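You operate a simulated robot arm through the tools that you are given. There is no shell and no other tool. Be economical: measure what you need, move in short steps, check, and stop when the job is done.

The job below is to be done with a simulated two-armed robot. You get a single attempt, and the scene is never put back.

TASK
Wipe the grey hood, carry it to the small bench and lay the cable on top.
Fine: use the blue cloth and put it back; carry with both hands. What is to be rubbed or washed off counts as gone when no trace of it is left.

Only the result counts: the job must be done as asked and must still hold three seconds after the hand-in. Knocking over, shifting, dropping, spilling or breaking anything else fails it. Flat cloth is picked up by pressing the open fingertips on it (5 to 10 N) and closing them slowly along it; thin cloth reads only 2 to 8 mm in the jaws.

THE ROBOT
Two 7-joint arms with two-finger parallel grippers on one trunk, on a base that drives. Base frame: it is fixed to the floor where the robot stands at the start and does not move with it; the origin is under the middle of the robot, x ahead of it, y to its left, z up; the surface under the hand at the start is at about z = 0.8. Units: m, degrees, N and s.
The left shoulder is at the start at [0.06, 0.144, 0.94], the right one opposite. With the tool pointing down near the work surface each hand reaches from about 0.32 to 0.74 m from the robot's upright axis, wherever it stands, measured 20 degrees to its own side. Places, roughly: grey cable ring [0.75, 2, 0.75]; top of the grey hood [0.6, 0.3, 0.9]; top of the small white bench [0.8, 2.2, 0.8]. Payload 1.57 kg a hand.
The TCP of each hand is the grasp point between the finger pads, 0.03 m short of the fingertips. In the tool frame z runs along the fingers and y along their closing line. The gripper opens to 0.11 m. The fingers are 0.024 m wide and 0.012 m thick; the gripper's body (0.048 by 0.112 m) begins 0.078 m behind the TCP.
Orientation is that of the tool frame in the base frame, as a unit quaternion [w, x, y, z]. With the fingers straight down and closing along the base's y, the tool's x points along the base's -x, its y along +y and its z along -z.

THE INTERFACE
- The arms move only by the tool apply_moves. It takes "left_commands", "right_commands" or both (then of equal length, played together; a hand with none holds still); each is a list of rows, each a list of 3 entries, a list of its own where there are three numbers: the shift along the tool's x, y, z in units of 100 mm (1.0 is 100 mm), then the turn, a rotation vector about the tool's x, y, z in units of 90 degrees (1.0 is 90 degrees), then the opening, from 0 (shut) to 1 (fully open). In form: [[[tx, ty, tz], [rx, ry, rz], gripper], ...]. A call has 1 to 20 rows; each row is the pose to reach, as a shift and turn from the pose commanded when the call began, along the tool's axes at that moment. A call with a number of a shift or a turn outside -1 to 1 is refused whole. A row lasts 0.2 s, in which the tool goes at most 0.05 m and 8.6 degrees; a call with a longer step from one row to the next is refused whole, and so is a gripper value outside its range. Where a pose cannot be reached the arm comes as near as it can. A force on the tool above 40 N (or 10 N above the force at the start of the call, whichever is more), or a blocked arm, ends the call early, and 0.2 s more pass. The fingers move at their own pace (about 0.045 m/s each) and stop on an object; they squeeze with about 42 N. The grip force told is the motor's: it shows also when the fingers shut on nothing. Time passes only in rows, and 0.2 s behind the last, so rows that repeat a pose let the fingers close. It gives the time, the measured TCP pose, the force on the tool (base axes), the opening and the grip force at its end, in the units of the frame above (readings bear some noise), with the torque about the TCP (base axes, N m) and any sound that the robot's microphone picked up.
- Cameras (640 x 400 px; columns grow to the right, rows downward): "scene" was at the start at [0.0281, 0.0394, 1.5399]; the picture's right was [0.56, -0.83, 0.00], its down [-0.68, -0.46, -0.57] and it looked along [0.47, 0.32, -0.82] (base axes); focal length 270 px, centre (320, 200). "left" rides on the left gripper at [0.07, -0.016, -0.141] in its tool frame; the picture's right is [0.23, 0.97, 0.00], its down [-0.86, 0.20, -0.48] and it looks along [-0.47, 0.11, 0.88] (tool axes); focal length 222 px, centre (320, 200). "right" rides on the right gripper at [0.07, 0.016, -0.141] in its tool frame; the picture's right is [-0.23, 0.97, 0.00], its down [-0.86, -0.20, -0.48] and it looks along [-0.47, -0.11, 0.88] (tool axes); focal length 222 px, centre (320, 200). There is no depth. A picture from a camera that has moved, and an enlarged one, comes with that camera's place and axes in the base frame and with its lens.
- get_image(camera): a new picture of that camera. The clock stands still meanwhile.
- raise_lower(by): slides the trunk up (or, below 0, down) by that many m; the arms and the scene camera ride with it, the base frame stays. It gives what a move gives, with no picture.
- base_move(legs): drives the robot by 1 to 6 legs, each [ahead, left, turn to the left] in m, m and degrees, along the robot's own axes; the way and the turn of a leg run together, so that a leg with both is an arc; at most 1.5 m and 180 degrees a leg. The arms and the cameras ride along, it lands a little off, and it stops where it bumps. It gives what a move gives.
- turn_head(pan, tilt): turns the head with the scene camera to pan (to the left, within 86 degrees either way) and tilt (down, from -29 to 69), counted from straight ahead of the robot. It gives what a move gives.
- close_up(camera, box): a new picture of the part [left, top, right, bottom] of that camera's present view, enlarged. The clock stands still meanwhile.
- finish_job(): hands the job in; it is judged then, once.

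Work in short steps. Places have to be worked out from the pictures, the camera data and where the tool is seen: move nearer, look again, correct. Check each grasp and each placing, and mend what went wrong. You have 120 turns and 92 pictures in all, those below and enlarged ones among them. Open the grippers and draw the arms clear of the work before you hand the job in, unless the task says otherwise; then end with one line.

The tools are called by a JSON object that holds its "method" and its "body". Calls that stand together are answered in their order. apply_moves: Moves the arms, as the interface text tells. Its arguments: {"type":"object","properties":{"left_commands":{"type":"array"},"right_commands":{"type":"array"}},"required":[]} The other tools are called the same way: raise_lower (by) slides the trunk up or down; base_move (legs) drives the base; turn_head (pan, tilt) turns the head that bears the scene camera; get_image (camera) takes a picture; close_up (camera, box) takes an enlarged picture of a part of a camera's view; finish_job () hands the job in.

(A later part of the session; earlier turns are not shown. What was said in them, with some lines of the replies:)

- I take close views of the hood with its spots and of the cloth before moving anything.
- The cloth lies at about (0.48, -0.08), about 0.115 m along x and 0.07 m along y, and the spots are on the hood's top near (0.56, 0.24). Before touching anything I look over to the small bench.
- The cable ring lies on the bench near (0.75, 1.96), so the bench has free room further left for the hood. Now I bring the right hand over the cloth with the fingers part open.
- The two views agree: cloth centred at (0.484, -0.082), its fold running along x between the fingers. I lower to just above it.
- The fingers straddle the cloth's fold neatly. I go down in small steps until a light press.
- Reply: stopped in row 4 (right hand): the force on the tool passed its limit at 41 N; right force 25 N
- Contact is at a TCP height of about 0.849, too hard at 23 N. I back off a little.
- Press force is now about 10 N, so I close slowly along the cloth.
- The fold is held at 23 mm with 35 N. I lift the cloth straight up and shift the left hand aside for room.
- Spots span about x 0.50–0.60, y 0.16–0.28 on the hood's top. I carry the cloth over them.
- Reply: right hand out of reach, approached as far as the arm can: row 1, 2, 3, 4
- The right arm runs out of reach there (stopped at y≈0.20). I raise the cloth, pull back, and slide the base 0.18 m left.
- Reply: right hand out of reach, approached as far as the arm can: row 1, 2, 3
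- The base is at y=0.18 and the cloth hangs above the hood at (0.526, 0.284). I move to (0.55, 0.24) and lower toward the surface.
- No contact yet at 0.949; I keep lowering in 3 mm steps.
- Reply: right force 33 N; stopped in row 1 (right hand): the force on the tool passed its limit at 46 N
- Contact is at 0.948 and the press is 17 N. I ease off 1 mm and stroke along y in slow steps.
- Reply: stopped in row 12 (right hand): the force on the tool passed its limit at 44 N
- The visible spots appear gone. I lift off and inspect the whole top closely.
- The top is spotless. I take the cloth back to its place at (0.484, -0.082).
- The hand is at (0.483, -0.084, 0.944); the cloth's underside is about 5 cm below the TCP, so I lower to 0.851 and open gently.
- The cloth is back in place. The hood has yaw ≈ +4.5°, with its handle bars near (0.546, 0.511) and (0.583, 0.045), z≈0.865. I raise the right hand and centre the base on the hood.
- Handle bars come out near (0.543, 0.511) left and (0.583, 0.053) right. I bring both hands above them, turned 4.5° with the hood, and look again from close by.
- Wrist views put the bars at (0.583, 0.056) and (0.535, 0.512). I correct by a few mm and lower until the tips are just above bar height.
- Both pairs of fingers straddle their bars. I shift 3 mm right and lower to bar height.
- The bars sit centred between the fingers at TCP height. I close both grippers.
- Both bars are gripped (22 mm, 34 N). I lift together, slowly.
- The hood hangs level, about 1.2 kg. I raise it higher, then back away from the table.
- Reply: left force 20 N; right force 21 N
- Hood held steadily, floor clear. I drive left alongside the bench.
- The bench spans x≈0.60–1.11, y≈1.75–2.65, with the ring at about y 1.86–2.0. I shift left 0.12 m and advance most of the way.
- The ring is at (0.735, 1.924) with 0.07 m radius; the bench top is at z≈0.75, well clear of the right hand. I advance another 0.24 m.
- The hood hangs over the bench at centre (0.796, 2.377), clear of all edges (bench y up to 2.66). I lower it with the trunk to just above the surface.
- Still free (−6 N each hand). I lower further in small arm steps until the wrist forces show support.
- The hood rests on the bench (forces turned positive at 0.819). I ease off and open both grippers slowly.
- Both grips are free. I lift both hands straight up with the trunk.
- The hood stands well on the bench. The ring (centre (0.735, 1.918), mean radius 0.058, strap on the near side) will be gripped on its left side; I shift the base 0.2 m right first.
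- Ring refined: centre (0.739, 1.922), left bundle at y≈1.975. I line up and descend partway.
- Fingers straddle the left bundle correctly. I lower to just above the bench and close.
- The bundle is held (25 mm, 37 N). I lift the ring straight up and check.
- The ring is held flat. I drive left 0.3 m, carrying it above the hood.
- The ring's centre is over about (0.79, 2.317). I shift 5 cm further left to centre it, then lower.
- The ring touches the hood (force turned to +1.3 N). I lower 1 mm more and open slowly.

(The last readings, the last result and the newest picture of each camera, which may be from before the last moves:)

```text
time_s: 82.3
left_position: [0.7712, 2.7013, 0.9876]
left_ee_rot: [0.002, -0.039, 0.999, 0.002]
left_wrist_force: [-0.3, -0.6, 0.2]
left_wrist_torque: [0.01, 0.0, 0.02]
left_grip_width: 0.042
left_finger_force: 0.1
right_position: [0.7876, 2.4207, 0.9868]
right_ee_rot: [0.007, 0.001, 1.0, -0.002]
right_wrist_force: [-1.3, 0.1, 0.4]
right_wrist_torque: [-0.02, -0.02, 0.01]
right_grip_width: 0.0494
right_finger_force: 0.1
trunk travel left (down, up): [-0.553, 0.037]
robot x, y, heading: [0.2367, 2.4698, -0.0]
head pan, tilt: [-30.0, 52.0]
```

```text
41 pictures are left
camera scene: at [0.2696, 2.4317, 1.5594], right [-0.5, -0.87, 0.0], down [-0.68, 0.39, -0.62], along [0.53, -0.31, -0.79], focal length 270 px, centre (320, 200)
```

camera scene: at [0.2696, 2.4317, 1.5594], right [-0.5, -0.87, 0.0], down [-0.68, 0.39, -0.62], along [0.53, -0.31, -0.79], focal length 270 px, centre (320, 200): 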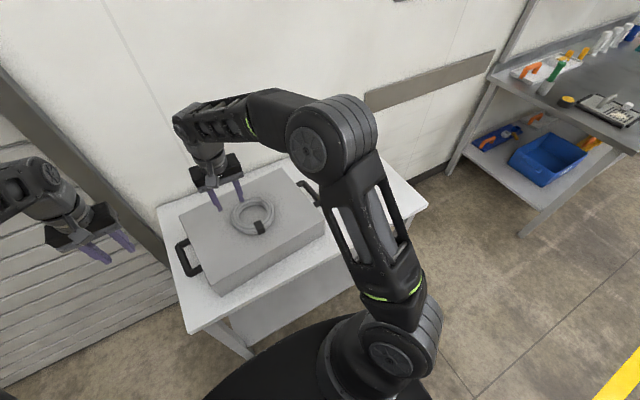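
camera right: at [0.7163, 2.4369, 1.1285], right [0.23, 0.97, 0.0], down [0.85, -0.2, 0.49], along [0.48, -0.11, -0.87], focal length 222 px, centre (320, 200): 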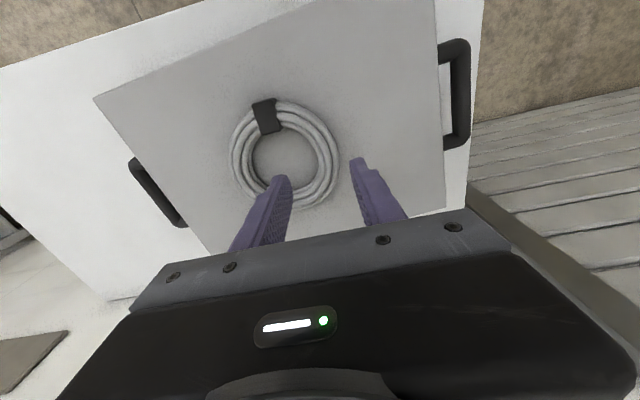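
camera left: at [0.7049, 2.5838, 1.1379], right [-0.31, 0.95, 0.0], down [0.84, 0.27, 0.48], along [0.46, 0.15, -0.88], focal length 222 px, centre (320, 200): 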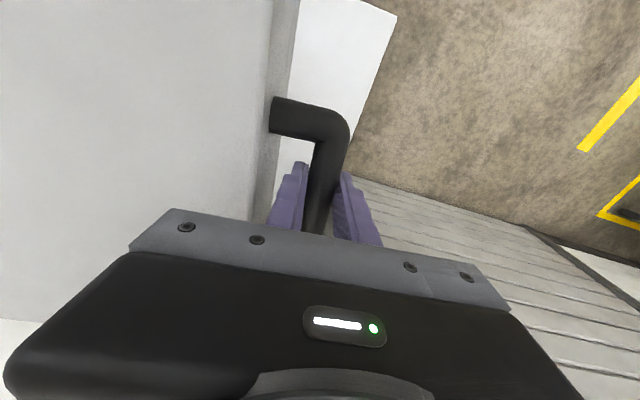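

The ring lies flat on the hood's top and both hands are free. I open the grippers fully, raise them, and drive back clear.

{"method": "apply_moves", "body": {"right_commands": [[[0, 0, -0.3], [0, 0, 0], 0.6], [[0, 0, -0.6], [0, 0, 0], 0.8], [[0, 0, -0.6], [0, 0, 0], 1], [[0, 0, -0.6], [0, 0, 0], 1]], "left_commands": [[[0, 0, -0.3], [0, 0, 0], 0.6], [[0, 0, -0.6], [0, 0, 0], 0.8], [[0, 0, -0.6], [0, 0, 0], 1], [[0, 0, -0.6], [0, 0, 0], 1]]}}

{"method": "base_move", "body": {"legs": [[-0.5, 0, 0]]}}

{"method": "turn_head", "body": {"pan": 0, "tilt": 35}}

{"method": "close_up", "body": {"camera": "scene", "box": [200, 100, 440, 250]}}

```text
time_s: 83.3
left_position: [0.7722, 2.7022, 1.049]
left_ee_rot: [0.002, -0.04, 0.999, 0.002]
left_wrist_force: [1.8, 0.0, 0.2]
left_wrist_torque: [-0.01, -0.03, -0.04]
left_grip_width: 0.1101
left_finger_force: 0.1
right_position: [0.787, 2.4207, 1.0472]
right_ee_rot: [0.007, 0.0, 1.0, -0.002]
right_wrist_force: [-0.1, -0.9, 0.6]
right_wrist_torque: [0.05, 0.01, 0.03]
right_grip_width: 0.1099
right_finger_force: 0.0
trunk travel left (down, up): [-0.553, 0.037]
robot x, y, heading: [0.2375, 2.4693, -0.0]
head pan, tilt: [-30.0, 52.0]
```

```text
time_s: 86.1
left_position: [0.2854, 2.7008, 1.0476]
left_ee_rot: [0.001, -0.04, 0.999, 0.001]
left_wrist_force: [0.9, -0.4, -0.8]
left_wrist_torque: [0.03, -0.04, -0.02]
left_grip_width: 0.1103
left_finger_force: 0.1
right_position: [0.3013, 2.4202, 1.0487]
right_ee_rot: [0.008, 0.001, 1.0, -0.002]
right_wrist_force: [-0.7, 0.0, -0.2]
right_wrist_torque: [-0.04, -0.02, 0.0]
right_grip_width: 0.1099
right_finger_force: 0.0
trunk travel left (down, up): [-0.553, 0.037]
robot x, y, heading: [-0.2485, 2.4687, 0.0]
head pan, tilt: [-30.0, 52.0]
```

```text
time_s: 87.1
left_position: [0.2863, 2.7022, 1.0484]
left_ee_rot: [0.002, -0.04, 0.999, 0.001]
left_wrist_force: [-0.6, 0.6, -0.1]
left_wrist_torque: [0.02, -0.01, 0.02]
left_grip_width: 0.1099
left_finger_force: 0.1
right_position: [0.3015, 2.4208, 1.0476]
right_ee_rot: [0.006, 0.001, 1.0, -0.002]
right_wrist_force: [-0.9, 0.3, -0.2]
right_wrist_torque: [0.01, 0.0, 0.0]
right_grip_width: 0.11
right_finger_force: 0.1
trunk travel left (down, up): [-0.553, 0.037]
robot x, y, heading: [-0.2504, 2.469, -0.1]
head pan, tilt: [0.0, 35.0]
```

```text
2.67 times, centred on (320, 175) of scene
camera zoom: at [-0.1926, 2.4692, 1.5837], right [0.0, -1.0, 0.0], down [-0.57, 0.0, -0.82], along [0.82, 0.0, -0.57], focal length 719 px, centre (320, 267)
```

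zoom: 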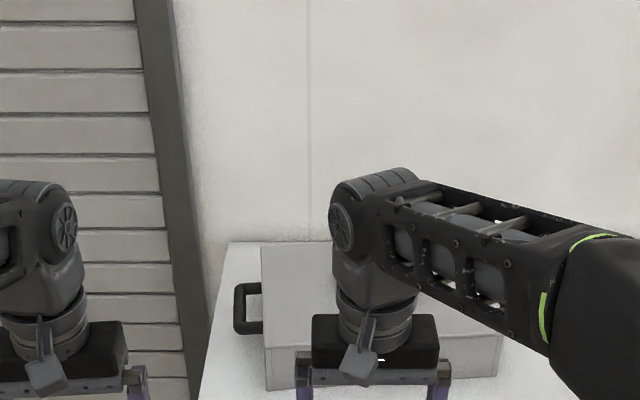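

The arm hides the view; I move the right hand aside for a last check of the hood and ring.

{"method": "apply_moves", "body": {"right_commands": [[[0, -0.4, 0], [0, 0, 0], 1], [[0, -0.8, 0], [0, 0, 0], 1], [[0, -1.0, 0], [0, 0, 0], 1]]}}

{"method": "apply_moves", "body": {"right_commands": [[[0, -0.4, 0], [0, 0, 0], 1], [[0, -0.8, 0], [0, 0, 0], 1], [[0, -1.0, 0], [0, 0, 0], 1]]}}

{"method": "close_up", "body": {"camera": "scene", "box": [240, 140, 440, 260]}}

```text
time_s: 87.9
left_position: [0.2851, 2.7014, 1.0485]
left_ee_rot: [0.002, -0.039, 0.999, 0.002]
left_wrist_force: [-0.9, -0.4, 0.4]
left_wrist_torque: [0.03, 0.0, -0.03]
left_grip_width: 0.11
left_finger_force: 0.2
right_position: [0.3, 2.3198, 1.0483]
right_ee_rot: [0.006, 0.0, 1.0, -0.001]
right_wrist_force: [-0.5, 0.0, -0.2]
right_wrist_torque: [0.02, -0.01, -0.01]
right_grip_width: 0.1099
right_finger_force: 0.2
trunk travel left (down, up): [-0.553, 0.037]
robot x, y, heading: [-0.2458, 2.47, 0.1]
head pan, tilt: [0.0, 35.0]
```

```text
time_s: 88.7
left_position: [0.2851, 2.7015, 1.048]
left_ee_rot: [0.002, -0.04, 0.999, 0.003]
left_wrist_force: [0.5, 0.8, 0.1]
left_wrist_torque: [-0.01, 0.01, -0.01]
left_grip_width: 0.11
left_finger_force: 0.2
right_position: [0.3003, 2.2199, 1.0498]
right_ee_rot: [0.008, 0.0, 1.0, -0.002]
right_wrist_force: [0.0, 0.0, 0.5]
right_wrist_torque: [0.04, 0.03, -0.02]
right_grip_width: 0.1098
right_finger_force: 0.1
trunk travel left (down, up): [-0.553, 0.037]
robot x, y, heading: [-0.2501, 2.4675, 0.1]
head pan, tilt: [0.0, 35.0]
```

```text
3.20 times, centred on (340, 200) of scene
camera zoom: at [-0.1926, 2.4688, 1.5838], right [0.0, -1.0, 0.0], down [-0.57, 0.0, -0.82], along [0.82, 0.0, -0.57], focal length 863 px, centre (256, 200)
```

zoom: 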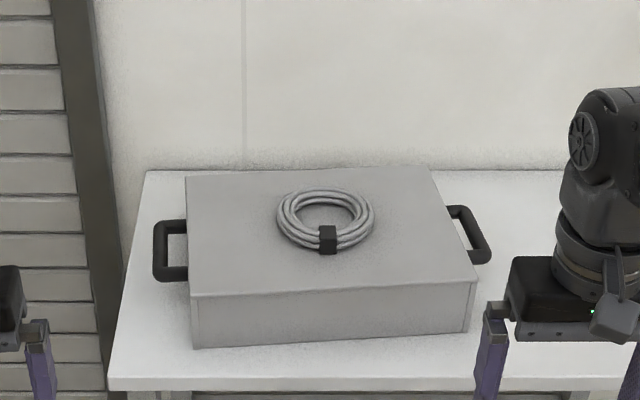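

The clean hood stands on the bench with the ring flat on top, the cloth is back, and the arms are clear, so I hand in.

{"method": "finish_job", "body": {}}

```text
The job is handed in.
```

I wiped the hood clean with the blue cloth and put the cloth back in its place. I then carried the hood to the small bench with both hands and laid the cable ring flat on top of it.
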